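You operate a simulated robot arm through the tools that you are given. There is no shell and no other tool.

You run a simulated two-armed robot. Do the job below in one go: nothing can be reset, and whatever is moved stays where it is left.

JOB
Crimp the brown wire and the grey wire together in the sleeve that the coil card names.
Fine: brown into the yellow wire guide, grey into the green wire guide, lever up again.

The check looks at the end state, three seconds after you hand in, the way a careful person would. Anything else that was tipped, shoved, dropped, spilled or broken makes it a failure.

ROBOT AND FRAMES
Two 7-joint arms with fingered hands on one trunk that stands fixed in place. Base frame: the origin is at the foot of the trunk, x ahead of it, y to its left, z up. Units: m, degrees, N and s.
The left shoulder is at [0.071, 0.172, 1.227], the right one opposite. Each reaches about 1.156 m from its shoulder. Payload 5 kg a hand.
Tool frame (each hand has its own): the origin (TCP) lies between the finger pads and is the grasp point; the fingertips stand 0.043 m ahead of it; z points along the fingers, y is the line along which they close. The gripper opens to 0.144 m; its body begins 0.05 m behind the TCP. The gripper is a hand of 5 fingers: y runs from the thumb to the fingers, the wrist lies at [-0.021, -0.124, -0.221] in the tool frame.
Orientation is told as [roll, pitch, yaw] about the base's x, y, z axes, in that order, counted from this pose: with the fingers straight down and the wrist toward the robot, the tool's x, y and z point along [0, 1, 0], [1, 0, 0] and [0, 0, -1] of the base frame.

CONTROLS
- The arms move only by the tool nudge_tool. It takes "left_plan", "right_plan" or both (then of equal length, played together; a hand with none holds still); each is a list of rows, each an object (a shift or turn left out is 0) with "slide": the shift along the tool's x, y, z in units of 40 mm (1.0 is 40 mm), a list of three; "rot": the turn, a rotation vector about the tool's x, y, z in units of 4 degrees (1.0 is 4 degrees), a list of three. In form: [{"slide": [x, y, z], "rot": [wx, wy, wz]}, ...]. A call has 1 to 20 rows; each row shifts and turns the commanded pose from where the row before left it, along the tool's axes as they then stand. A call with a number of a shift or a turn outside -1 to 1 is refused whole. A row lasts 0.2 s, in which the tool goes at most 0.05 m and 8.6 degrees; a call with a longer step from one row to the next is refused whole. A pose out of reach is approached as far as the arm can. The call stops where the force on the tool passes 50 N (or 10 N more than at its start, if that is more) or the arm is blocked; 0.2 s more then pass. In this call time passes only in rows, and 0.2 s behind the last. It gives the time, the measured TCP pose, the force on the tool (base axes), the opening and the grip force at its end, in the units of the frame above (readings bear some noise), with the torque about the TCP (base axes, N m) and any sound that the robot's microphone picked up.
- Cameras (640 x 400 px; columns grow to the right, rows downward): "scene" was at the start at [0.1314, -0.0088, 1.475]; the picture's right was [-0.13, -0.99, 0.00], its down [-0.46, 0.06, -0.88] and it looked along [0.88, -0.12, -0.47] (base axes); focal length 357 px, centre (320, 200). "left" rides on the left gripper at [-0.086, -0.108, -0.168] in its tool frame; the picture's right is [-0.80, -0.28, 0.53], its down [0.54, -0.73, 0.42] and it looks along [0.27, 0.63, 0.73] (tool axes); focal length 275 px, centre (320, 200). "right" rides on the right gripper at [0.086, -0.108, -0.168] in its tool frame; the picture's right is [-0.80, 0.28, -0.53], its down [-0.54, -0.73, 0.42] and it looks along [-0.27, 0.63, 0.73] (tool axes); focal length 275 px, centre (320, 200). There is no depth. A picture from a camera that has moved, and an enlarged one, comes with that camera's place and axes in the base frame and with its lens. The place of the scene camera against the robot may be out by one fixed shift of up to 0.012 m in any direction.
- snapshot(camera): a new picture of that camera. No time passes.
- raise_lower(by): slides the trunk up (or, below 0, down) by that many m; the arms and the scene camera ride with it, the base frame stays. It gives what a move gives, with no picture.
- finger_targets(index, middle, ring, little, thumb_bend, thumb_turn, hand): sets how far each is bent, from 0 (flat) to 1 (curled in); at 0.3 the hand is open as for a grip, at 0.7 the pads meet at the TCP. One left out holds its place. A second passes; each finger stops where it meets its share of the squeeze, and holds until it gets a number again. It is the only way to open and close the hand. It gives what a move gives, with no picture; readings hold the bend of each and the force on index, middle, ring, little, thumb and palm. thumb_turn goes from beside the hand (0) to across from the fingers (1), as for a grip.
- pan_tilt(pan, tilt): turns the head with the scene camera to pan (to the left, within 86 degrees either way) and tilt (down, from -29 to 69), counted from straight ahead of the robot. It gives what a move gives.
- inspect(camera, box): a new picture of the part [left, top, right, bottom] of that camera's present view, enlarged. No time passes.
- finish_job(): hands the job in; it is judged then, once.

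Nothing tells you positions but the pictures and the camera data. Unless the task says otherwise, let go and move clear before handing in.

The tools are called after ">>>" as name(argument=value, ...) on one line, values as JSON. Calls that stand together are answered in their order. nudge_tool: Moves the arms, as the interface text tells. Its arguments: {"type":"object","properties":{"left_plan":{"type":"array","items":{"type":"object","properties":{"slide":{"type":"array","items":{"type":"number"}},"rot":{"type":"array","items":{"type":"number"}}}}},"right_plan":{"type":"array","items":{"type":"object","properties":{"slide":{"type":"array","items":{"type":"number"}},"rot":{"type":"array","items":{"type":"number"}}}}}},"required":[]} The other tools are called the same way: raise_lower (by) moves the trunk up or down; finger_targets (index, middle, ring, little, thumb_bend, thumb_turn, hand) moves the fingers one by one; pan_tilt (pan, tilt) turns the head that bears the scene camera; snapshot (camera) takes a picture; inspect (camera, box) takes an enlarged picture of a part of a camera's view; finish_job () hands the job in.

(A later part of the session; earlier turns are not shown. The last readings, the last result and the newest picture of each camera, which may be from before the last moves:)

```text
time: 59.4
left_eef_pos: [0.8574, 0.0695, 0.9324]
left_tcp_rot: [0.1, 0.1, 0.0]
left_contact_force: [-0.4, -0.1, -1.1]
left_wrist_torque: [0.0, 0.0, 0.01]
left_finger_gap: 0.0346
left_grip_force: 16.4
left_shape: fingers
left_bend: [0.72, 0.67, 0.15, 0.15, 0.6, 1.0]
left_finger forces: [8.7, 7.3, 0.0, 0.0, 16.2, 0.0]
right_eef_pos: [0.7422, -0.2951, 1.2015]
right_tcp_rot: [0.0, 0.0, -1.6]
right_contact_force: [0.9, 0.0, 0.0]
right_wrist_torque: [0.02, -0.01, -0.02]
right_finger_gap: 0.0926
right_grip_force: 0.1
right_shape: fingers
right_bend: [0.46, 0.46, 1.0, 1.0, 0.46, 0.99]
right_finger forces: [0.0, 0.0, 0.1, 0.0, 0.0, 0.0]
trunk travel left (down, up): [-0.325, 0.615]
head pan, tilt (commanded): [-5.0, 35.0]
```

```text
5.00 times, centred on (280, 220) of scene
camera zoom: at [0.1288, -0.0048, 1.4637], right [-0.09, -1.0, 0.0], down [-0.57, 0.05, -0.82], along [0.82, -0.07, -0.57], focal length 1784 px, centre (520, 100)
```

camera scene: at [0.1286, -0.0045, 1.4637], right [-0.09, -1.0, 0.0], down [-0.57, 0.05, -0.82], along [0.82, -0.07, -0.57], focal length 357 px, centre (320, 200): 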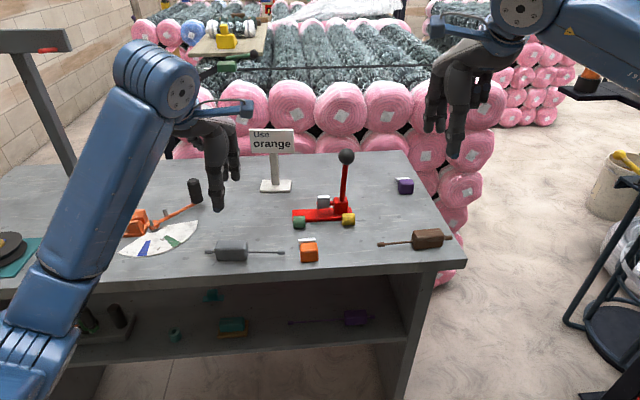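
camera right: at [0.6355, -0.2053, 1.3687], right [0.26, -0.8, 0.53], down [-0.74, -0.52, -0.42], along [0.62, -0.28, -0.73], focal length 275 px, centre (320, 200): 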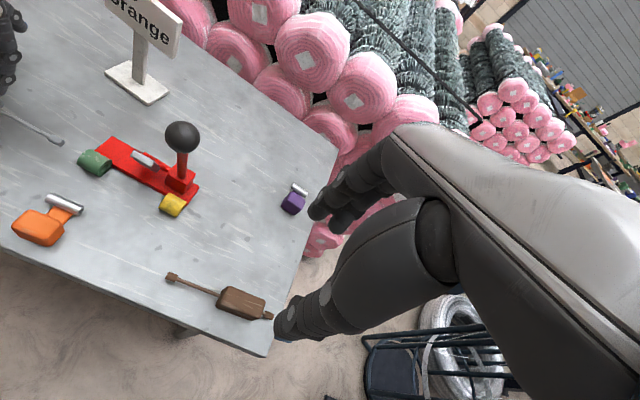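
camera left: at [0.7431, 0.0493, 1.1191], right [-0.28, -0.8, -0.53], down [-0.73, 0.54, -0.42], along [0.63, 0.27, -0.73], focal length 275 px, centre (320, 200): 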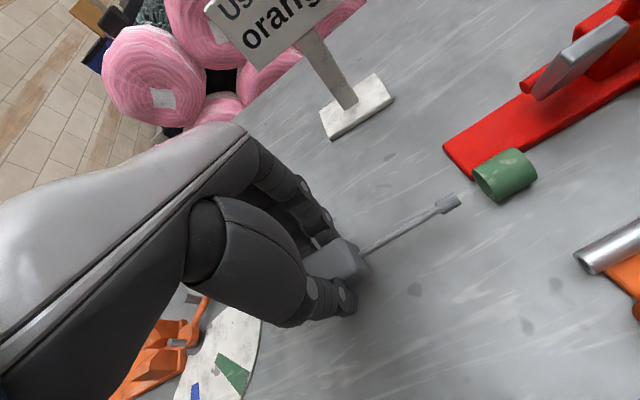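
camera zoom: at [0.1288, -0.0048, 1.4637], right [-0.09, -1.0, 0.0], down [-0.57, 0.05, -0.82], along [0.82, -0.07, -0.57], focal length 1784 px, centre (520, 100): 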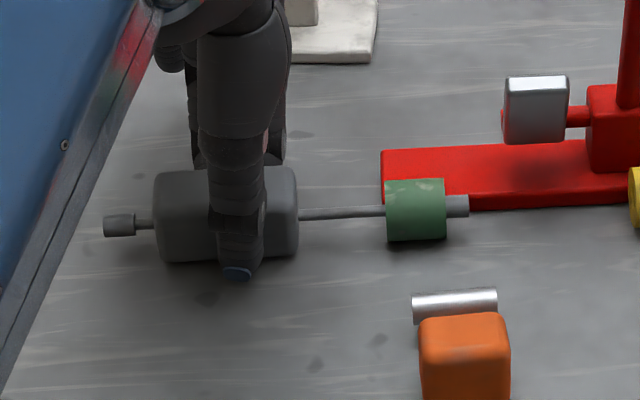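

The grey plug emerges cleanly from the green guide. Settle it onto the table, release, and withdraw the left hand up and away.

>>> nudge_tool(left_plan=[{"slide": [0, 0, 0.025]}])

>>> finger_targets(hand="left", index=0.62, middle=0.62, thumb_bend=0.58)

>>> finger_targets(hand="left", index=0.46, middle=0.46, thumb_bend=0.46)

>>> nudge_tool(left_plan=[{"slide": [0, 0, -0.5]}, {"slide": [0, 0, -1]}, {"slide": [0, 0, -1]}, {"slide": [0, 0, -1]}, {"slide": [0.3, -0.3, -1]}, {"slide": [1, -0.3, -0.5]}, {"slide": [1, -0.3, -0.3]}, {"slide": [1, 0, 0]}, {"slide": [1, 0, 0]}, {"slide": [1, 0, 0]}, {"slide": [1, 0, 0]}])

>>> inspect(camera="right", box=[0, 100, 210, 260])

>>> snapshot(camera="scene")

```text
time: 59.8
left_eef_pos: [0.8599, 0.069, 0.9318]
left_tcp_rot: [0.0, -0.1, -0.1]
left_contact_force: [-0.4, 1.0, 1.4]
left_wrist_torque: [-0.04, 0.05, 0.02]
left_finger_gap: 0.0339
left_grip_force: 16.3
left_shape: fingers
left_bend: [0.72, 0.67, 0.15, 0.15, 0.6, 1.0]
left_finger forces: [8.9, 7.2, 0.0, 0.0, 16.0, 0.0]
right_eef_pos: [0.7403, -0.2933, 1.2016]
right_tcp_rot: [-0.1, 0.0, -1.5]
right_contact_force: [0.5, -0.7, 0.1]
right_wrist_torque: [0.02, -0.03, 0.01]
right_finger_gap: 0.0925
right_grip_force: 0.1
right_shape: fingers
right_bend: [0.46, 0.46, 1.0, 1.0, 0.46, 0.99]
right_finger forces: [0.0, 0.1, 0.0, 0.0, 0.0, 0.0]
trunk travel left (down, up): [-0.325, 0.615]
head pan, tilt (commanded): [-5.0, 35.0]
```

```text
time: 60.8
left_eef_pos: [0.8588, 0.0692, 0.9297]
left_tcp_rot: [0.0, 0.1, 0.0]
left_contact_force: [-0.2, -0.1, 0.2]
left_wrist_torque: [0.0, 0.0, -0.02]
left_finger_gap: 0.0442
left_grip_force: 0.1
left_shape: fingers
left_bend: [0.62, 0.62, 0.15, 0.15, 0.57, 1.0]
left_finger forces: [0.1, 0.0, 0.1, 0.0, 0.2, 0.0]
right_eef_pos: [0.7414, -0.2947, 1.2024]
right_tcp_rot: [0.0, -0.1, -1.5]
right_contact_force: [-0.4, -0.3, -0.2]
right_wrist_torque: [0.0, 0.0, 0.02]
right_finger_gap: 0.0923
right_grip_force: 0.1
right_shape: fingers
right_bend: [0.46, 0.46, 1.0, 1.0, 0.46, 0.99]
right_finger forces: [0.0, 0.1, 0.1, 0.1, 0.1, 0.1]
trunk travel left (down, up): [-0.325, 0.615]
head pan, tilt (commanded): [-5.0, 35.0]
```

```text
time: 61.8
left_eef_pos: [0.858, 0.0693, 0.9303]
left_tcp_rot: [0.0, 0.0, 0.0]
left_contact_force: [0.5, -0.6, -0.6]
left_wrist_torque: [-0.01, -0.01, -0.03]
left_finger_gap: 0.092
left_grip_force: 0.0
left_shape: fingers
left_bend: [0.46, 0.46, 0.15, 0.15, 0.46, 1.0]
left_finger forces: [0.1, 0.1, 0.0, 0.1, 0.1, 0.1]
right_eef_pos: [0.7424, -0.2935, 1.2014]
right_tcp_rot: [-0.1, 0.0, -1.5]
right_contact_force: [-0.1, -0.6, 0.9]
right_wrist_torque: [0.02, 0.01, 0.02]
right_finger_gap: 0.092
right_grip_force: 0.1
right_shape: fingers
right_bend: [0.46, 0.46, 1.0, 1.0, 0.46, 0.99]
right_finger forces: [0.0, 0.0, 0.0, 0.0, 0.0, 0.0]
trunk travel left (down, up): [-0.325, 0.615]
head pan, tilt (commanded): [-5.0, 35.0]
```

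```text
time: 64.2
left_eef_pos: [0.8227, 0.324, 1.1442]
left_tcp_rot: [0.1, 0.1, 0.0]
left_contact_force: [-0.3, 0.5, -0.3]
left_wrist_torque: [-0.05, 0.0, 0.01]
left_finger_gap: 0.0923
left_grip_force: 0.0
left_shape: fingers
left_bend: [0.46, 0.46, 0.15, 0.15, 0.46, 1.0]
left_finger forces: [0.0, 0.0, 0.0, 0.0, 0.1, 0.1]
right_eef_pos: [0.7412, -0.2931, 1.2017]
right_tcp_rot: [-0.1, 0.0, -1.5]
right_contact_force: [0.0, 0.6, 0.0]
right_wrist_torque: [0.0, 0.02, 0.0]
right_finger_gap: 0.0923
right_grip_force: 0.2
right_shape: fingers
right_bend: [0.46, 0.46, 1.0, 1.0, 0.46, 0.99]
right_finger forces: [0.1, 0.0, 0.1, 0.0, 0.1, 0.1]
trunk travel left (down, up): [-0.325, 0.615]
head pan, tilt (commanded): [-5.0, 35.0]
```

```text
2.50 times, centred on (105, 180) of right
camera zoom: at [0.6342, -0.2035, 1.3697], right [0.26, -0.8, 0.53], down [-0.74, -0.52, -0.42], along [0.62, -0.28, -0.73], focal length 688 px, centre (858, 250)
```

zoom: 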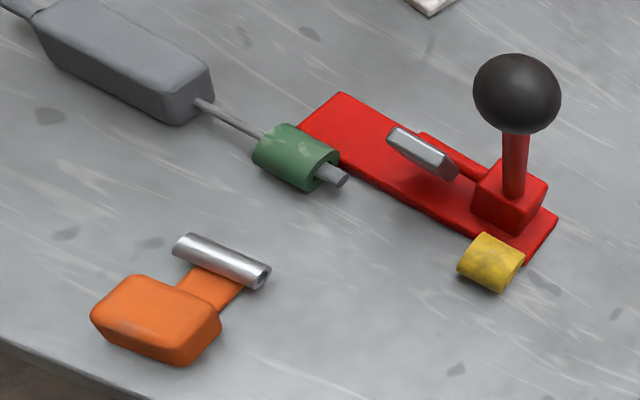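

```text
taken
camera scene: at [0.1284, -0.0029, 1.4638], right [-0.09, -1.0, 0.0], down [-0.57, 0.05, -0.82], along [0.82, -0.07, -0.57], focal length 357 px, centre (320, 200)
```

scene: 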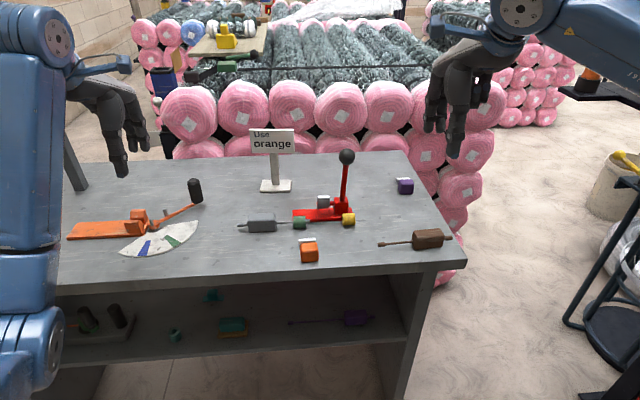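

Grey is staged. Next I'll stage the brown wire in the yellow guide the same way with the right hand; measure it first.

>>> inspect(camera="right", box=[150, 250, 290, 340])

>>> inspect(camera="scene", box=[370, 200, 470, 270])

>>> snapshot(camera="left")

```text
4.44 times, centred on (220, 295) of right
camera zoom: at [0.6342, -0.2035, 1.3697], right [0.26, -0.8, 0.53], down [-0.74, -0.52, -0.42], along [0.62, -0.28, -0.73], focal length 1224 px, centre (764, -222)
```

zoom: 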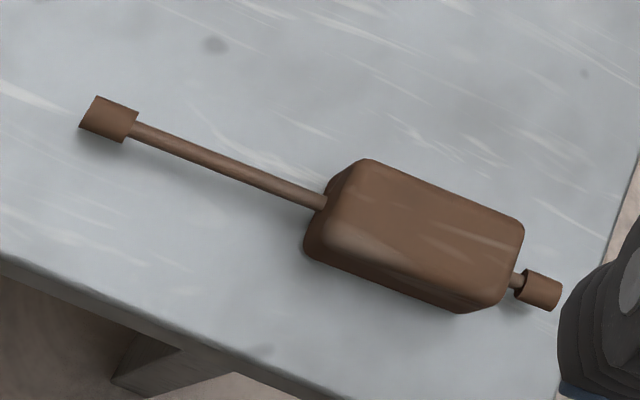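

```text
5.71 times, centred on (420, 235) of scene
camera zoom: at [0.1284, -0.0029, 1.4638], right [-0.09, -1.0, 0.0], down [-0.57, 0.05, -0.82], along [0.82, -0.07, -0.57], focal length 2039 px, centre (-251, 0)
```

zoom: 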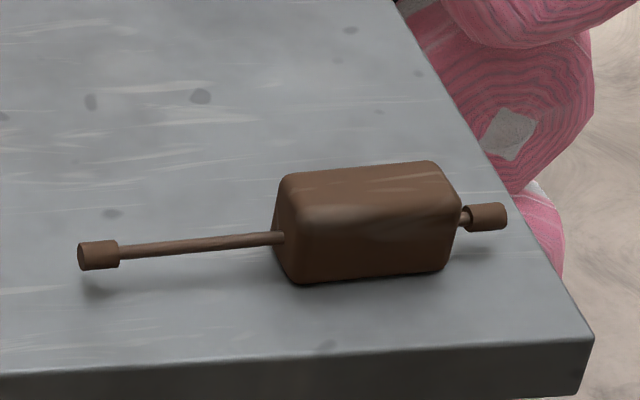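

```text
taken
camera left: at [0.7145, 0.2375, 1.3126], right [-0.29, -0.8, -0.53], down [-0.73, 0.54, -0.42], along [0.63, 0.27, -0.73], focal length 275 px, centre (320, 200)
```

left: 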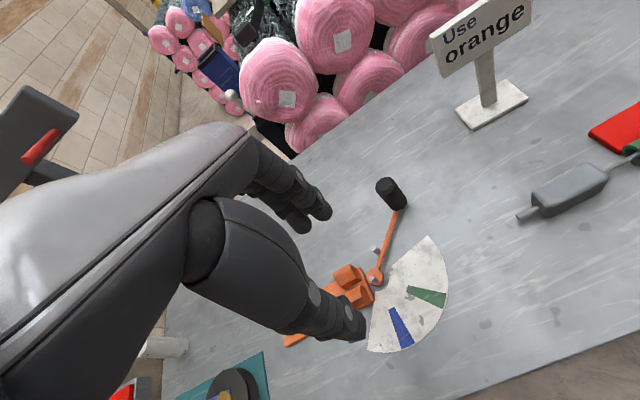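

>>> finger_targets(hand="right", index=0.46, middle=0.46, ring=0.15, little=0.15, thumb_bend=0.46, thumb_turn=1.0)

>>> nudge_tool(right_plan=[{"rot": [0, 0, -0.545]}, {"rot": [0, 0, -0.545]}, {"slide": [-0.052, 0.04, 0.857]}, {"slide": [-0.052, 0.04, 0.857]}, {"slide": [-0.052, 0.04, 0.857]}, {"slide": [-0.052, 0.04, 0.857]}, {"slide": [-0.052, 0.04, 0.857]}, {"slide": [-0.052, 0.04, 0.857]}, {"slide": [-0.052, 0.04, 0.857]}])

>>> inspect(camera="right", box=[160, 150, 420, 370])

>>> inspect(camera="scene", box=[360, 170, 480, 270])

```text
time: 65.2
left_eef_pos: [0.8231, 0.3219, 1.1441]
left_tcp_rot: [0.0, 0.0, -0.1]
left_contact_force: [-0.7, 0.2, 0.0]
left_wrist_torque: [-0.01, -0.01, -0.01]
left_finger_gap: 0.0924
left_grip_force: 0.1
left_shape: fingers
left_bend: [0.46, 0.46, 0.15, 0.15, 0.46, 1.0]
left_finger forces: [0.1, 0.1, 0.0, 0.0, 0.1, 0.1]
right_eef_pos: [0.7411, -0.294, 1.2006]
right_tcp_rot: [-0.1, 0.0, -1.4]
right_contact_force: [0.5, 0.3, 0.5]
right_wrist_torque: [0.02, -0.05, 0.0]
right_finger_gap: 0.0924
right_grip_force: 0.0
right_shape: fingers
right_bend: [0.46, 0.46, 0.15, 0.15, 0.46, 0.99]
right_finger forces: [0.0, 0.0, 0.1, 0.0, 0.0, 0.1]
trunk travel left (down, up): [-0.325, 0.615]
head pan, tilt (commanded): [-5.0, 35.0]
```

```text
time: 67.2
left_eef_pos: [0.8243, 0.3208, 1.1445]
left_tcp_rot: [0.1, 0.1, -0.1]
left_contact_force: [-0.2, -0.1, 0.1]
left_wrist_torque: [0.03, 0.02, -0.03]
left_finger_gap: 0.092
left_grip_force: 0.0
left_shape: fingers
left_bend: [0.46, 0.46, 0.15, 0.15, 0.46, 1.0]
left_finger forces: [0.0, 0.0, 0.0, 0.1, 0.0, 0.1]
right_eef_pos: [0.7577, -0.311, 0.959]
right_tcp_rot: [0.0, 0.0, 2.9]
right_contact_force: [0.9, -0.2, 0.6]
right_wrist_torque: [0.03, 0.02, 0.04]
right_finger_gap: 0.0924
right_grip_force: 0.0
right_shape: fingers
right_bend: [0.46, 0.46, 0.15, 0.15, 0.46, 0.99]
right_finger forces: [0.1, 0.0, 0.0, 0.1, 0.0, 0.1]
trunk travel left (down, up): [-0.325, 0.615]
head pan, tilt (commanded): [-5.0, 35.0]
```

```text
1.82 times, centred on (290, 260) of right
camera zoom: at [0.6435, -0.2295, 1.1276], right [0.32, -0.78, 0.53], down [-0.7, -0.58, -0.42], along [0.64, -0.24, -0.73], focal length 500 px, centre (374, 91)
```

zoom: 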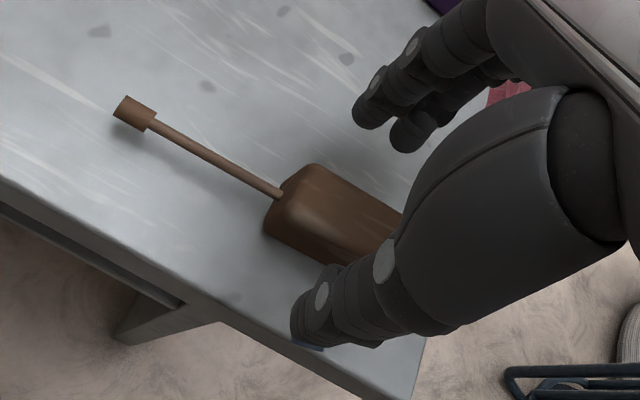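

```text
4.00 times, centred on (420, 220) of scene
camera zoom: at [0.1294, -0.005, 1.4637], right [-0.09, -1.0, 0.0], down [-0.57, 0.05, -0.82], along [0.82, -0.07, -0.57], focal length 1427 px, centre (-80, 120)
```

zoom: 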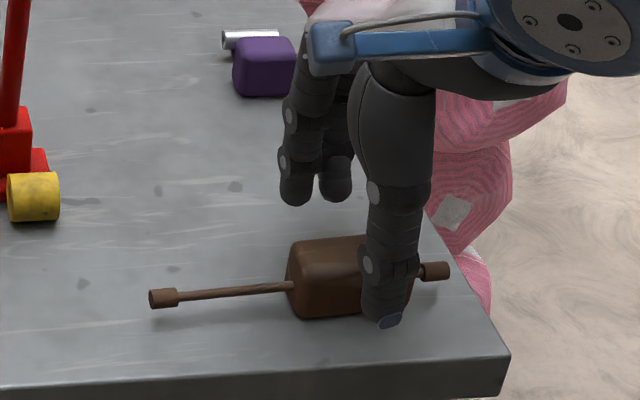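

Positioned well over the brown block. Lower and close.

>>> nudge_tool(right_plan=[{"slide": [0, -0.03, 0.4]}, {"slide": [0, 0, 0.25]}, {"slide": [0, 0, 0.05]}])

>>> finger_targets(hand="right", index=0.6, middle=0.6, thumb_bend=0.6)

>>> inspect(camera="right", box=[160, 150, 420, 370])

>>> inspect(camera="scene", box=[360, 170, 480, 270])

```text
time: 68.0
left_eef_pos: [0.8228, 0.3216, 1.145]
left_tcp_rot: [0.0, 0.0, 0.0]
left_contact_force: [-0.3, 0.4, 0.7]
left_wrist_torque: [-0.03, 0.0, -0.03]
left_finger_gap: 0.0923
left_grip_force: 0.1
left_shape: fingers
left_bend: [0.46, 0.46, 0.15, 0.15, 0.46, 1.0]
left_finger forces: [0.0, 0.1, 0.0, 0.0, 0.1, 0.1]
right_eef_pos: [0.7539, -0.3096, 0.9325]
right_tcp_rot: [0.0, -0.1, 2.8]
right_contact_force: [-0.4, -0.1, -0.9]
right_wrist_torque: [-0.01, -0.01, 0.0]
right_finger_gap: 0.0921
right_grip_force: 0.0
right_shape: fingers
right_bend: [0.46, 0.46, 0.15, 0.15, 0.46, 0.99]
right_finger forces: [0.0, 0.0, 0.0, 0.1, 0.1, 0.0]
trunk travel left (down, up): [-0.325, 0.615]
head pan, tilt (commanded): [-5.0, 35.0]
```

```text
time: 69.0
left_eef_pos: [0.8229, 0.3211, 1.144]
left_tcp_rot: [0.0, 0.0, 0.0]
left_contact_force: [-0.1, 0.4, 0.3]
left_wrist_torque: [-0.01, 0.02, 0.03]
left_finger_gap: 0.0926
left_grip_force: 0.0
left_shape: fingers
left_bend: [0.46, 0.46, 0.15, 0.15, 0.46, 1.0]
left_finger forces: [0.0, 0.0, 0.0, 0.1, 0.0, 0.1]
right_eef_pos: [0.7547, -0.3089, 0.9323]
right_tcp_rot: [0.0, 0.0, 2.9]
right_contact_force: [0.5, -0.7, 0.2]
right_wrist_torque: [-0.03, 0.01, 0.02]
right_finger_gap: 0.043
right_grip_force: 0.1
right_shape: fingers
right_bend: [0.6, 0.6, 0.15, 0.15, 0.6, 1.0]
right_finger forces: [0.0, 0.1, 0.0, 0.0, 0.1, 0.0]
trunk travel left (down, up): [-0.325, 0.615]
head pan, tilt (commanded): [-5.0, 35.0]
```

```text
1.82 times, centred on (290, 260) of right
camera zoom: at [0.6406, -0.2282, 1.1005], right [0.32, -0.78, 0.53], down [-0.7, -0.58, -0.42], along [0.64, -0.24, -0.73], focal length 500 px, centre (374, 91)
```

zoom: 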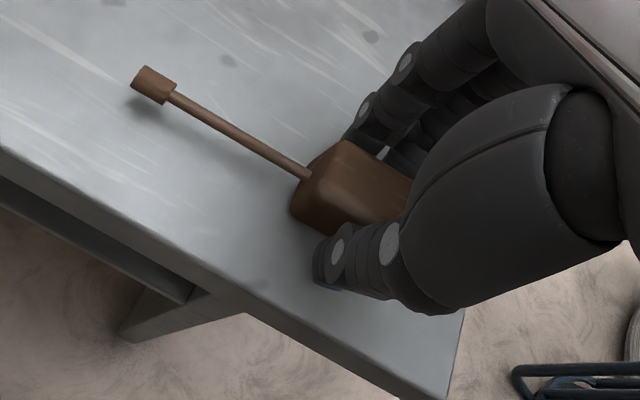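

```text
4.00 times, centred on (420, 220) of scene
camera zoom: at [0.1286, -0.0044, 1.4637], right [-0.09, -1.0, 0.0], down [-0.57, 0.05, -0.82], along [0.82, -0.07, -0.57], focal length 1427 px, centre (-80, 120)
```

zoom: 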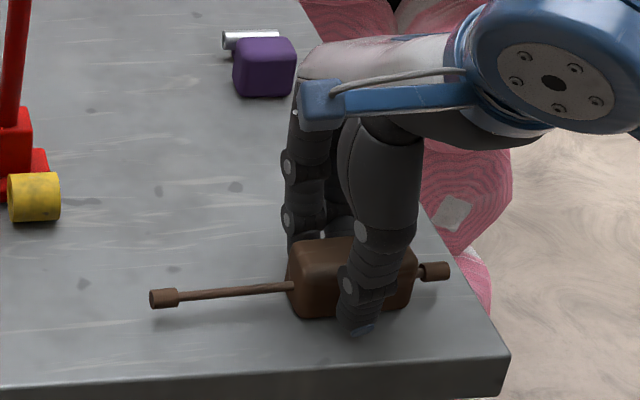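

>>> finger_targets(hand="right", index=0.66, middle=0.66, thumb_bend=0.65)

>>> finger_targets(hand="right", index=0.72, middle=0.72, thumb_bend=0.69)

>>> inspect(camera="right", box=[160, 150, 420, 370])

```text
time: 70.0
left_eef_pos: [0.8238, 0.3219, 1.144]
left_tcp_rot: [0.0, 0.1, 0.0]
left_contact_force: [0.1, 0.7, 0.1]
left_wrist_torque: [0.02, 0.0, -0.04]
left_finger_gap: 0.0922
left_grip_force: 0.0
left_shape: fingers
left_bend: [0.46, 0.46, 0.15, 0.15, 0.46, 1.0]
left_finger forces: [0.0, 0.1, 0.0, 0.1, 0.1, 0.0]
right_eef_pos: [0.7529, -0.3082, 0.9323]
right_tcp_rot: [0.1, 0.0, 3.0]
right_contact_force: [0.2, 0.1, 0.5]
right_wrist_torque: [-0.04, 0.0, 0.0]
right_finger_gap: 0.0353
right_grip_force: 6.1
right_shape: fingers
right_bend: [0.63, 0.64, 0.15, 0.15, 0.62, 1.0]
right_finger forces: [3.0, 3.3, 0.1, 0.1, 5.8, 0.0]
trunk travel left (down, up): [-0.325, 0.615]
head pan, tilt (commanded): [-5.0, 35.0]
```

```text
time: 71.0
left_eef_pos: [0.8239, 0.3213, 1.144]
left_tcp_rot: [0.0, 0.1, 0.0]
left_contact_force: [0.7, 0.4, 0.5]
left_wrist_torque: [0.01, -0.01, 0.02]
left_finger_gap: 0.0923
left_grip_force: 0.1
left_shape: fingers
left_bend: [0.46, 0.46, 0.15, 0.15, 0.46, 1.0]
left_finger forces: [0.0, 0.0, 0.0, 0.1, 0.0, 0.1]
right_eef_pos: [0.7542, -0.3085, 0.9339]
right_tcp_rot: [0.0, 0.0, 2.9]
right_contact_force: [1.1, 0.7, 0.9]
right_wrist_torque: [0.03, 0.01, 0.0]
right_finger_gap: 0.0337
right_grip_force: 16.7
right_shape: fingers
right_bend: [0.71, 0.66, 0.15, 0.15, 0.61, 1.0]
right_finger forces: [9.3, 7.5, 0.0, 0.0, 15.7, 0.0]
trunk travel left (down, up): [-0.325, 0.615]
head pan, tilt (commanded): [-5.0, 35.0]
```

```text
1.82 times, centred on (290, 260) of right
camera zoom: at [0.6405, -0.2282, 1.1006], right [0.32, -0.78, 0.53], down [-0.7, -0.58, -0.42], along [0.64, -0.24, -0.73], focal length 500 px, centre (374, 91)
```

zoom: 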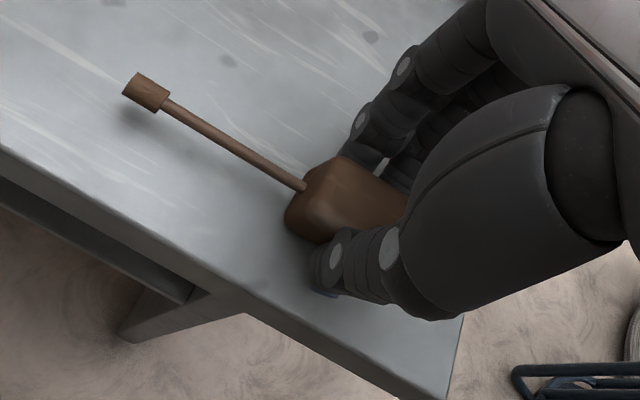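

Brown block gripped firmly. Lift 2 cm, square it up, and bring it across to the guide line.

>>> nudge_tool(right_plan=[{"slide": [0, 0, -0.25]}, {"slide": [0, 0, -0.25]}, {"rot": [0, 0, 0.725]}, {"slide": [0, 0.6, 0]}, {"slide": [0, 0.6, 0]}, {"slide": [0, 0.6, 0]}, {"slide": [0, 0.6, 0]}])

>>> snapshot(camera="right")

>>> inspect(camera="scene", box=[300, 160, 460, 260])

```text
time: 72.5
left_eef_pos: [0.824, 0.322, 1.1435]
left_tcp_rot: [-0.1, 0.1, 0.1]
left_contact_force: [0.7, 0.6, 0.0]
left_wrist_torque: [0.0, 0.03, 0.0]
left_finger_gap: 0.0923
left_grip_force: 0.1
left_shape: fingers
left_bend: [0.46, 0.46, 0.15, 0.15, 0.46, 1.0]
left_finger forces: [0.0, 0.1, 0.1, 0.0, 0.1, 0.0]
right_eef_pos: [0.8524, -0.3102, 0.9514]
right_tcp_rot: [0.0, 0.1, -0.1]
right_contact_force: [0.1, -0.2, -2.0]
right_wrist_torque: [0.04, -0.03, 0.0]
right_finger_gap: 0.0341
right_grip_force: 16.2
right_shape: fingers
right_bend: [0.71, 0.66, 0.15, 0.15, 0.61, 1.0]
right_finger forces: [8.4, 7.5, 0.0, 0.0, 16.0, 0.0]
trunk travel left (down, up): [-0.325, 0.615]
head pan, tilt (commanded): [-5.0, 35.0]
```

```text
taken
camera right: at [0.7433, -0.2228, 1.1193], right [0.28, -0.8, 0.53], down [-0.73, -0.54, -0.42], along [0.63, -0.27, -0.73], focal length 275 px, centre (320, 200)
```

right: 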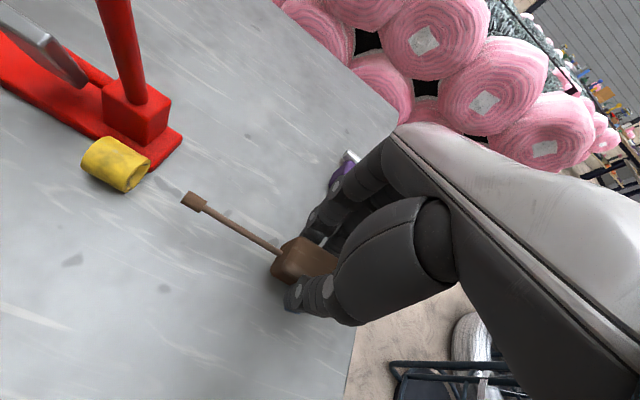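

```text
4.00 times, centred on (380, 210) of scene
camera zoom: at [0.1299, -0.0042, 1.4636], right [-0.09, -1.0, 0.0], down [-0.57, 0.05, -0.82], along [0.82, -0.07, -0.57], focal length 1427 px, centre (80, 160)
```

zoom: 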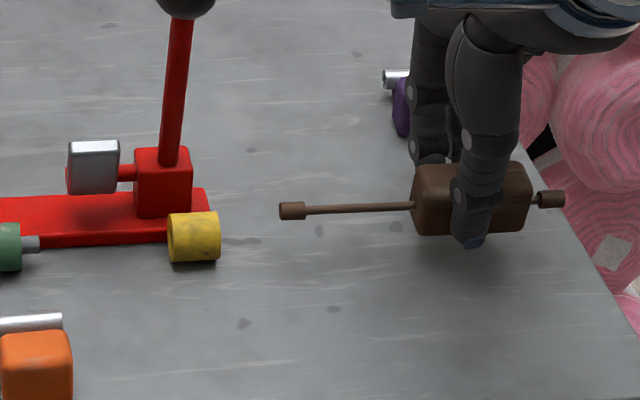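

Advance a little toward the guide (away from the purple sleeve) and lower close to the table, then measure.

>>> nudge_tool(right_plan=[{"slide": [0.2, 0, 0.2]}, {"slide": [0.15, 0, 0.22]}])

>>> inspect(camera="right", box=[70, 110, 290, 270])

>>> inspect(camera="scene", box=[330, 190, 430, 250])

>>> inspect(camera="right", box=[260, 130, 420, 230])

```text
time: 73.2
left_eef_pos: [0.8239, 0.3215, 1.1455]
left_tcp_rot: [0.0, -0.1, 0.0]
left_contact_force: [-0.6, -0.1, 0.6]
left_wrist_torque: [0.0, -0.05, 0.0]
left_finger_gap: 0.0922
left_grip_force: 0.0
left_shape: fingers
left_bend: [0.46, 0.46, 0.15, 0.15, 0.46, 1.0]
left_finger forces: [0.0, 0.0, 0.0, 0.0, 0.0, 0.0]
right_eef_pos: [0.8501, -0.2953, 0.9388]
right_tcp_rot: [0.0, -0.1, -0.1]
right_contact_force: [-2.1, -1.8, 3.7]
right_wrist_torque: [-0.26, -0.69, -0.29]
right_finger_gap: 0.034
right_grip_force: 19.1
right_shape: fingers
right_bend: [0.71, 0.66, 0.14, 0.15, 0.61, 1.0]
right_finger forces: [8.4, 7.3, 5.9, 0.0, 16.0, 0.0]
trunk travel left (down, up): [-0.325, 0.615]
head pan, tilt (commanded): [-5.0, 35.0]
```

```text
2.50 times, centred on (180, 190) of right
camera zoom: at [0.7403, -0.2086, 1.1053], right [0.28, -0.8, 0.53], down [-0.73, -0.54, -0.43], along [0.63, -0.27, -0.73], focal length 688 px, centre (670, 225)
```

zoom: 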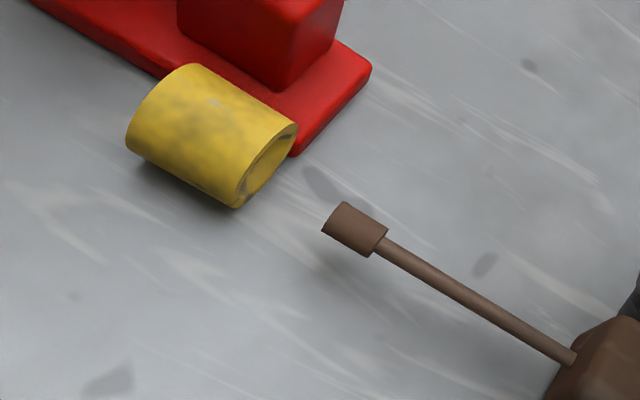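

```text
6.40 times, centred on (380, 220) of scene
camera zoom: at [0.1267, -0.0044, 1.4641], right [-0.09, -1.0, 0.0], down [-0.57, 0.05, -0.82], along [0.82, -0.07, -0.57], focal length 2284 px, centre (-64, 72)
```

zoom: 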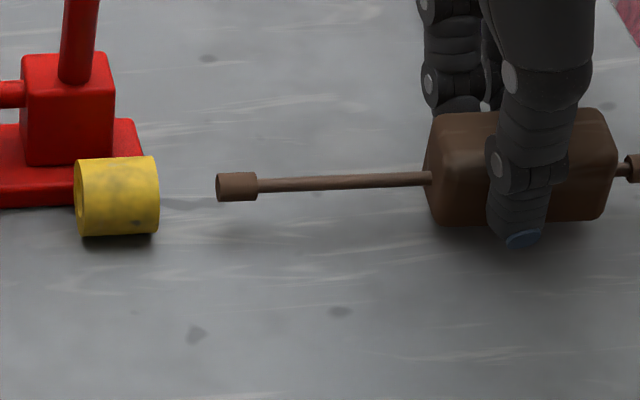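

```text
4.00 times, centred on (340, 180) of right
camera zoom: at [0.7403, -0.2086, 1.1053], right [0.28, -0.8, 0.53], down [-0.73, -0.54, -0.43], along [0.63, -0.27, -0.73], focal length 1101 px, centre (240, 280)
```

zoom: 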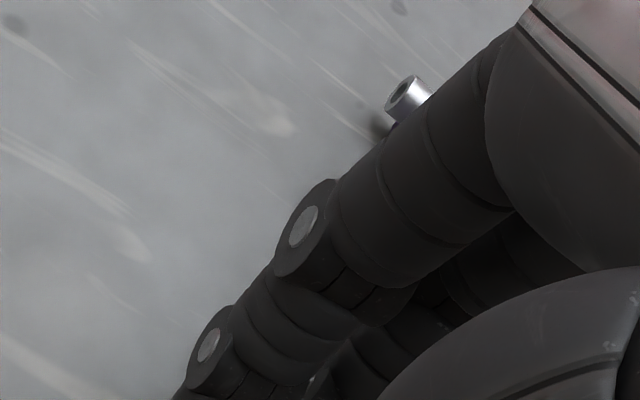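

The ring finger has touched the top of the purple sleeve (5.9 N). Raise straight up at once and check the purple sleeve.

>>> nudge_tool(right_plan=[{"slide": [0, 0, -0.3]}, {"slide": [0, 0, -0.4]}, {"slide": [0, 0, -0.6]}])

>>> inspect(camera="right", box=[260, 100, 420, 200])

>>> inspect(camera="scene", box=[350, 150, 450, 220])

```text
time: 74.0
left_eef_pos: [0.8245, 0.321, 1.1443]
left_tcp_rot: [0.1, 0.0, 0.0]
left_contact_force: [0.8, 0.5, 0.1]
left_wrist_torque: [-0.01, -0.02, 0.01]
left_finger_gap: 0.0925
left_grip_force: 0.1
left_shape: fingers
left_bend: [0.46, 0.46, 0.15, 0.15, 0.46, 1.0]
left_finger forces: [0.0, 0.0, 0.0, 0.0, 0.0, 0.0]
right_eef_pos: [0.851, -0.2946, 0.9875]
right_tcp_rot: [0.0, 0.0, -0.1]
right_contact_force: [-0.6, 0.4, -1.8]
right_wrist_torque: [0.0, 0.0, -0.01]
right_finger_gap: 0.0339
right_grip_force: 15.8
right_shape: fingers
right_bend: [0.71, 0.66, 0.15, 0.15, 0.61, 1.0]
right_finger forces: [8.4, 7.4, 0.0, 0.0, 15.7, 0.0]
trunk travel left (down, up): [-0.325, 0.615]
head pan, tilt (commanded): [-5.0, 35.0]
```

```text
4.00 times, centred on (340, 150) of right
camera zoom: at [0.7411, -0.2079, 1.1559], right [0.28, -0.8, 0.53], down [-0.73, -0.54, -0.42], along [0.63, -0.27, -0.73], focal length 1101 px, centre (240, 400)
```

zoom: 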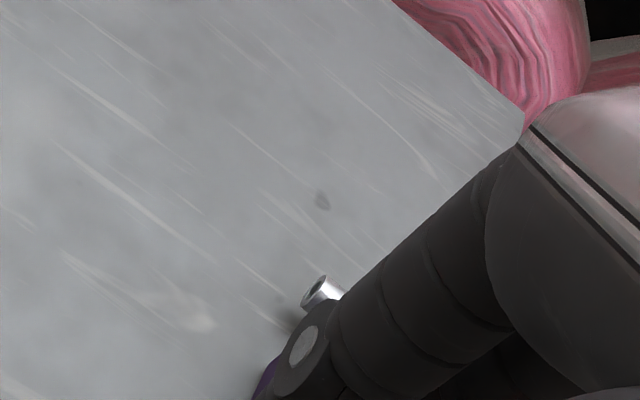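

```text
5.71 times, centred on (400, 185) of scene
camera zoom: at [0.1286, -0.0041, 1.4637], right [-0.09, -1.0, 0.0], down [-0.57, 0.05, -0.82], along [0.82, -0.07, -0.57], focal length 2039 px, centre (-137, 286)
```

zoom: 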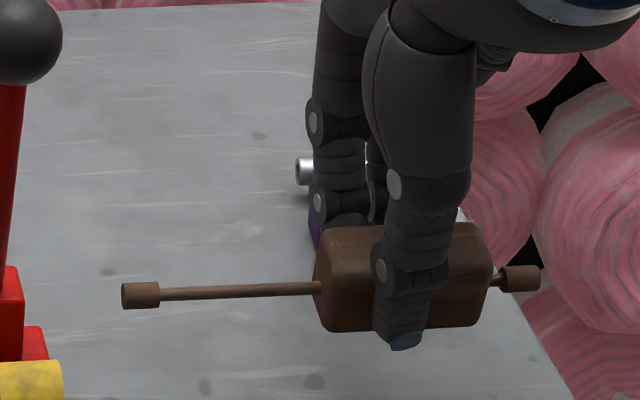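

>>> nudge_tool(right_plan=[{"slide": [0, -0.9, 0]}, {"slide": [0, -0.9, 0]}])

>>> inspect(camera="scene", box=[340, 165, 420, 215])

>>> snapshot(camera="right")

```text
time: 74.5
left_eef_pos: [0.8227, 0.3224, 1.1464]
left_tcp_rot: [0.1, -0.1, 0.0]
left_contact_force: [0.0, 0.6, 1.1]
left_wrist_torque: [0.0, -0.02, -0.03]
left_finger_gap: 0.0924
left_grip_force: 0.0
left_shape: fingers
left_bend: [0.46, 0.46, 0.15, 0.15, 0.46, 1.0]
left_finger forces: [0.0, 0.0, 0.1, 0.1, 0.1, 0.0]
right_eef_pos: [0.7749, -0.2954, 0.9889]
right_tcp_rot: [0.0, -0.1, 0.0]
right_contact_force: [-0.7, 0.5, -0.1]
right_wrist_torque: [-0.02, -0.07, -0.01]
right_finger_gap: 0.0339
right_grip_force: 15.7
right_shape: fingers
right_bend: [0.71, 0.66, 0.15, 0.15, 0.61, 1.0]
right_finger forces: [8.3, 7.4, 0.0, 0.1, 15.9, 0.1]
trunk travel left (down, up): [-0.325, 0.615]
head pan, tilt (commanded): [-5.0, 35.0]
```

```text
8.00 times, centred on (380, 190) of scene
camera zoom: at [0.1275, -0.0045, 1.4639], right [-0.09, -1.0, 0.0], down [-0.57, 0.05, -0.82], along [0.82, -0.07, -0.57], focal length 2855 px, centre (-160, 280)
```

zoom: 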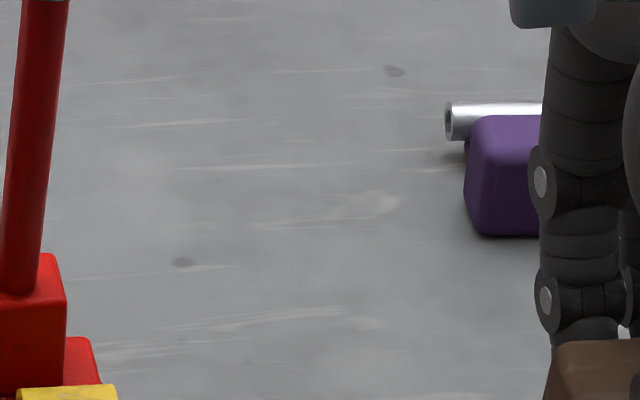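

```text
taken
camera right: at [0.6661, -0.2085, 1.1561], right [0.28, -0.8, 0.53], down [-0.73, -0.54, -0.42], along [0.63, -0.27, -0.73], focal length 275 px, centre (320, 200)
```

right: 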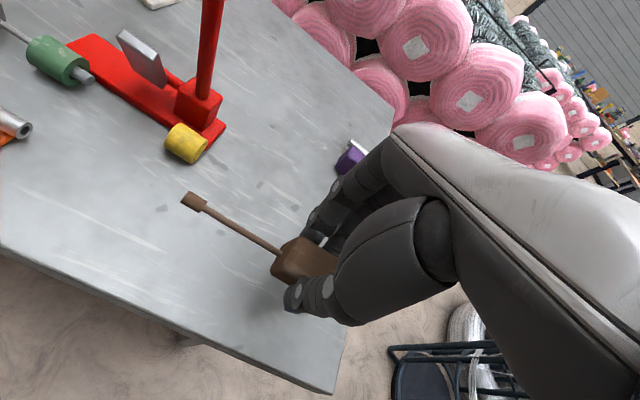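

The purple sleeve is unmoved (same pixels as before). I'll flatten ring and little fully so they stay above it, and go in further forward.

>>> finger_targets(hand="right", ring=0.0, little=0.0)

>>> nudge_tool(right_plan=[{"slide": [0.2, 0.9, 0]}, {"slide": [0.15, 0.9, 0]}, {"slide": [0, 0, 0.5]}, {"slide": [0, 0, 0.4]}])

>>> inspect(camera="right", box=[70, 110, 290, 270])

>>> inspect(camera="scene", box=[330, 170, 450, 250])

>>> inspect(camera="right", box=[260, 110, 420, 230])

```text
time: 75.5
left_eef_pos: [0.8245, 0.3218, 1.1448]
left_tcp_rot: [0.0, -0.1, 0.1]
left_contact_force: [0.1, 0.8, 0.2]
left_wrist_torque: [-0.01, -0.04, -0.02]
left_finger_gap: 0.0925
left_grip_force: 0.1
left_shape: fingers
left_bend: [0.46, 0.46, 0.15, 0.15, 0.46, 1.0]
left_finger forces: [0.0, 0.0, 0.1, 0.1, 0.0, 0.0]
right_eef_pos: [0.7756, -0.2945, 0.9874]
right_tcp_rot: [0.0, 0.1, 0.1]
right_contact_force: [0.1, 0.4, -1.0]
right_wrist_torque: [-0.01, 0.02, -0.04]
right_finger_gap: 0.0339
right_grip_force: 15.8
right_shape: fingers
right_bend: [0.71, 0.66, 0.0, 0.0, 0.61, 1.0]
right_finger forces: [8.3, 7.4, 0.0, 0.0, 16.0, 0.0]
trunk travel left (down, up): [-0.325, 0.615]
head pan, tilt (commanded): [-5.0, 35.0]
```

```text
time: 76.5
left_eef_pos: [0.8239, 0.3224, 1.1447]
left_tcp_rot: [0.0, 0.1, 0.0]
left_contact_force: [-0.4, 0.1, 0.2]
left_wrist_torque: [0.02, 0.01, 0.0]
left_finger_gap: 0.0924
left_grip_force: 0.2
left_shape: fingers
left_bend: [0.46, 0.46, 0.15, 0.15, 0.46, 1.0]
left_finger forces: [0.1, 0.0, 0.1, 0.0, 0.1, 0.0]
right_eef_pos: [0.8499, -0.2817, 0.95]
right_tcp_rot: [-0.1, 0.0, -0.1]
right_contact_force: [0.7, -0.6, -1.7]
right_wrist_torque: [0.01, 0.0, 0.01]
right_finger_gap: 0.034
right_grip_force: 15.4
right_shape: fingers
right_bend: [0.71, 0.66, 0.0, 0.0, 0.61, 1.0]
right_finger forces: [8.3, 7.3, 0.1, 0.1, 15.8, 0.0]
trunk travel left (down, up): [-0.325, 0.615]
head pan, tilt (commanded): [-5.0, 35.0]
```

```text
2.50 times, centred on (180, 190) of right
camera zoom: at [0.7411, -0.1938, 1.1184], right [0.28, -0.8, 0.53], down [-0.73, -0.54, -0.42], along [0.63, -0.27, -0.73], focal length 688 px, centre (670, 225)
```

zoom: 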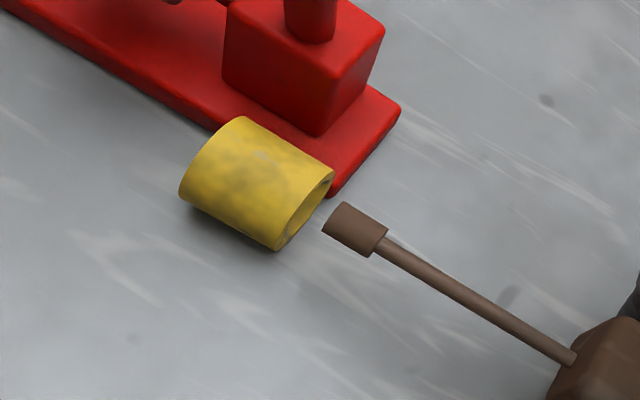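

```text
5.00 times, centred on (390, 210) of scene
camera zoom: at [0.1297, -0.0041, 1.4636], right [-0.09, -1.0, 0.0], down [-0.57, 0.05, -0.82], along [0.82, -0.07, -0.57], focal length 1784 px, centre (-30, 150)
```

zoom: 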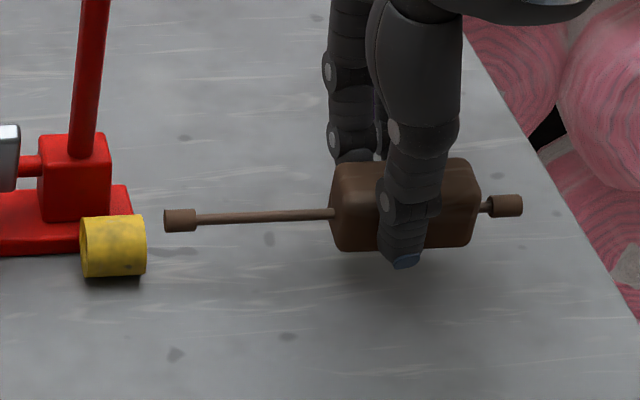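

```text
3.33 times, centred on (340, 170) of right
camera zoom: at [0.7411, -0.1938, 1.1184], right [0.28, -0.8, 0.53], down [-0.73, -0.54, -0.42], along [0.63, -0.27, -0.73], focal length 918 px, centre (253, 300)
```

zoom: 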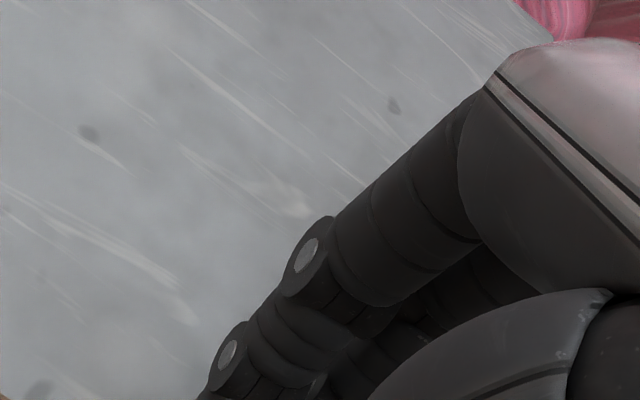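

Shift +9 mm in x for alignment and lower in two small steps, watching ring/little forces.

>>> nudge_tool(right_plan=[{"slide": [0, 0.225, 0.1]}, {"slide": [0, 0, 0.18]}])

>>> inspect(camera="right", box=[70, 110, 290, 270])

>>> inspect(camera="scene", box=[330, 170, 450, 250])

```text
time: 77.2
left_eef_pos: [0.8243, 0.3211, 1.1436]
left_tcp_rot: [0.0, 0.0, -0.1]
left_contact_force: [0.6, -0.5, 0.3]
left_wrist_torque: [0.0, -0.01, 0.0]
left_finger_gap: 0.0921
left_grip_force: 0.0
left_shape: fingers
left_bend: [0.46, 0.46, 0.15, 0.15, 0.46, 1.0]
left_finger forces: [0.0, 0.0, 0.0, 0.1, 0.0, 0.0]
right_eef_pos: [0.8586, -0.2813, 0.9409]
right_tcp_rot: [-0.1, 0.1, 0.0]
right_contact_force: [0.7, 1.1, -1.3]
right_wrist_torque: [0.01, -0.01, 0.01]
right_finger_gap: 0.0341
right_grip_force: 15.5
right_shape: fingers
right_bend: [0.71, 0.66, 0.0, 0.0, 0.61, 1.0]
right_finger forces: [8.3, 7.3, 0.1, 0.0, 15.7, 0.0]
trunk travel left (down, up): [-0.325, 0.615]
head pan, tilt (commanded): [-5.0, 35.0]
```

```text
2.50 times, centred on (180, 190) of right
camera zoom: at [0.7496, -0.1942, 1.1082], right [0.28, -0.8, 0.53], down [-0.73, -0.54, -0.42], along [0.63, -0.27, -0.73], focal length 688 px, centre (670, 225)
```

zoom: 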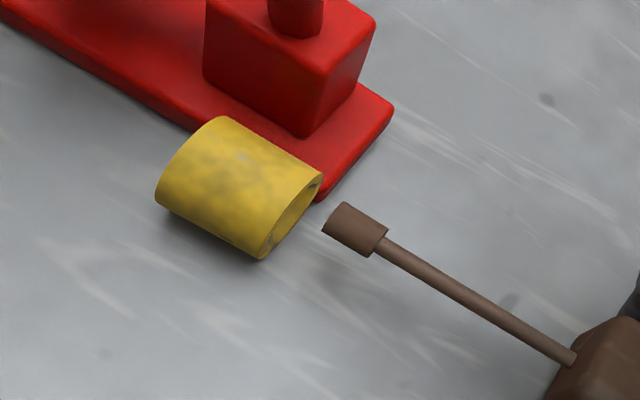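

```text
5.00 times, centred on (390, 210) of scene
camera zoom: at [0.1289, -0.0046, 1.4637], right [-0.09, -1.0, 0.0], down [-0.57, 0.05, -0.82], along [0.82, -0.07, -0.57], focal length 1784 px, centre (-30, 150)
```

zoom: 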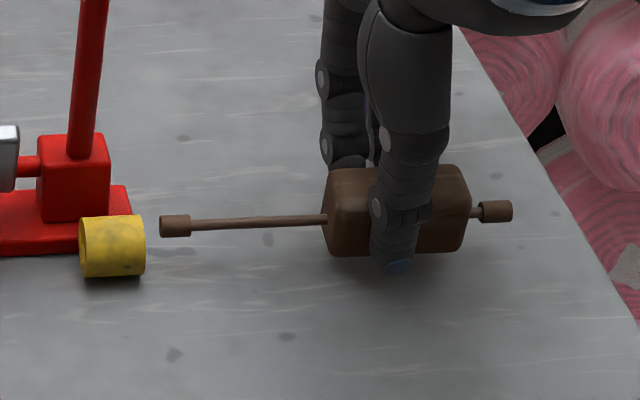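

>>> nudge_tool(right_plan=[{"slide": [0, 0, 0.1]}, {"slide": [0, 0, 0.08]}])

>>> inspect(camera="right", box=[100, 130, 220, 220])

>>> inspect(camera="scene", box=[330, 190, 430, 250])

```text
time: 77.8
left_eef_pos: [0.8244, 0.3223, 1.1436]
left_tcp_rot: [0.0, 0.0, 0.0]
left_contact_force: [0.9, -0.9, -0.6]
left_wrist_torque: [-0.02, -0.04, 0.0]
left_finger_gap: 0.0923
left_grip_force: 0.1
left_shape: fingers
left_bend: [0.46, 0.46, 0.15, 0.15, 0.46, 1.0]
left_finger forces: [0.0, 0.1, 0.1, 0.0, 0.0, 0.0]
right_eef_pos: [0.8593, -0.2814, 0.9326]
right_tcp_rot: [0.0, 0.0, 0.0]
right_contact_force: [-0.3, -0.1, 0.1]
right_wrist_torque: [-0.03, -0.02, 0.0]
right_finger_gap: 0.0337
right_grip_force: 15.5
right_shape: fingers
right_bend: [0.71, 0.66, 0.0, 0.0, 0.61, 1.0]
right_finger forces: [8.5, 7.4, 0.0, 0.0, 15.8, 0.1]
trunk travel left (down, up): [-0.325, 0.615]
head pan, tilt (commanded): [-5.0, 35.0]
```

```text
4.44 times, centred on (160, 175) of right
camera zoom: at [0.75, -0.1939, 1.1007], right [0.28, -0.8, 0.53], down [-0.73, -0.54, -0.42], along [0.63, -0.27, -0.73], focal length 1224 px, centre (1031, 311)
```

zoom: 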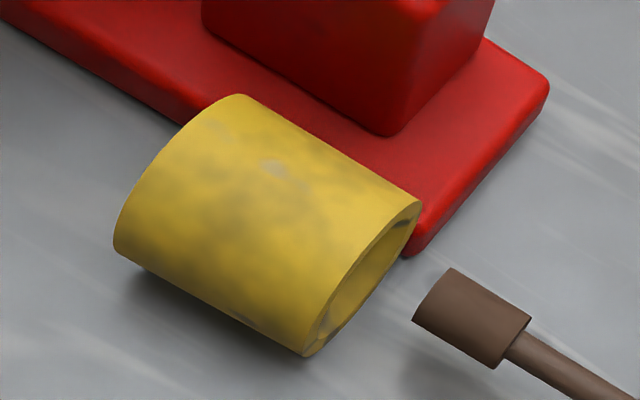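

```text
6.40 times, centred on (380, 220) of scene
camera zoom: at [0.1286, -0.0044, 1.4638], right [-0.09, -1.0, 0.0], down [-0.57, 0.05, -0.82], along [0.82, -0.07, -0.57], focal length 2284 px, centre (-64, 72)
```

zoom: 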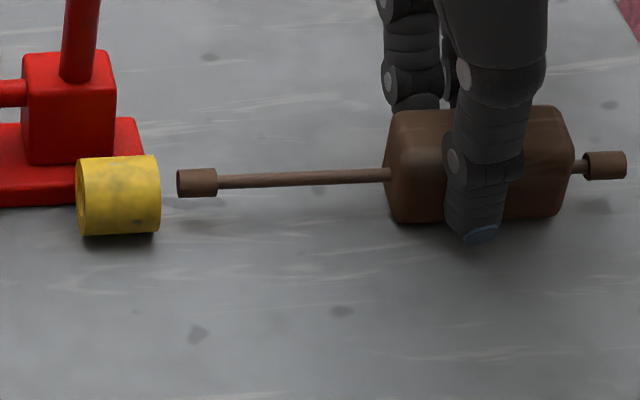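

The wire is yawed ~1° and ~2–4 mm too far in x; I'll correct that (turn +1°, shift back ~2 mm) and re-check.

>>> nudge_tool(right_plan=[{"rot": [0, 0, -0.24], "slide": [0, -0.045, 0]}])

>>> inspect(camera="right", box=[100, 130, 220, 220])

>>> inspect(camera="scene", box=[330, 190, 430, 250])

```text
time: 78.2
left_eef_pos: [0.8232, 0.3214, 1.143]
left_tcp_rot: [0.0, 0.0, 0.0]
left_contact_force: [-0.2, -0.2, 0.6]
left_wrist_torque: [0.01, -0.01, 0.02]
left_finger_gap: 0.092
left_grip_force: 0.1
left_shape: fingers
left_bend: [0.46, 0.46, 0.15, 0.15, 0.46, 1.0]
left_finger forces: [0.0, 0.0, 0.0, 0.0, 0.0, 0.0]
right_eef_pos: [0.8573, -0.2795, 0.9328]
right_tcp_rot: [-0.1, 0.0, 1.0]
right_contact_force: [-0.9, 0.7, -1.1]
right_wrist_torque: [-0.01, -0.02, -0.02]
right_finger_gap: 0.0341
right_grip_force: 15.2
right_shape: fingers
right_bend: [0.71, 0.66, 0.0, 0.0, 0.61, 1.0]
right_finger forces: [8.4, 7.3, 0.0, 0.1, 15.9, 0.0]
trunk travel left (down, up): [-0.325, 0.615]
head pan, tilt (commanded): [-5.0, 35.0]
```

```text
4.44 times, centred on (160, 175) of right
camera zoom: at [0.7465, -0.1957, 1.1008], right [0.3, -0.79, 0.53], down [-0.72, -0.55, -0.42], along [0.63, -0.26, -0.73], focal length 1224 px, centre (1031, 311)
```

zoom: 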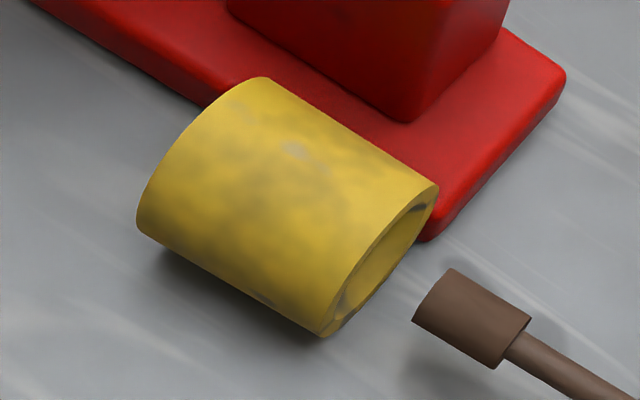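

```text
6.40 times, centred on (380, 220) of scene
camera zoom: at [0.1287, -0.0046, 1.4637], right [-0.09, -1.0, 0.0], down [-0.57, 0.05, -0.82], along [0.82, -0.07, -0.57], focal length 2284 px, centre (-64, 72)
```

zoom: 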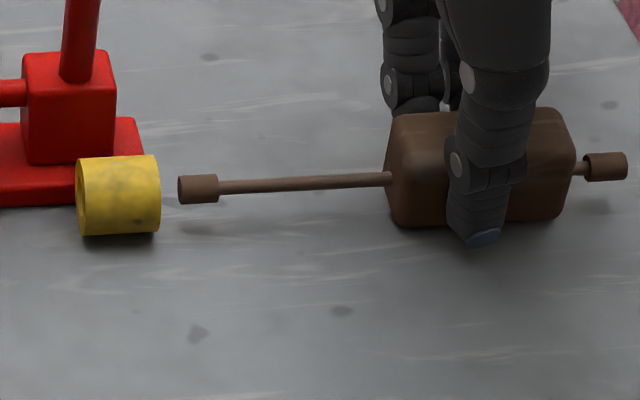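

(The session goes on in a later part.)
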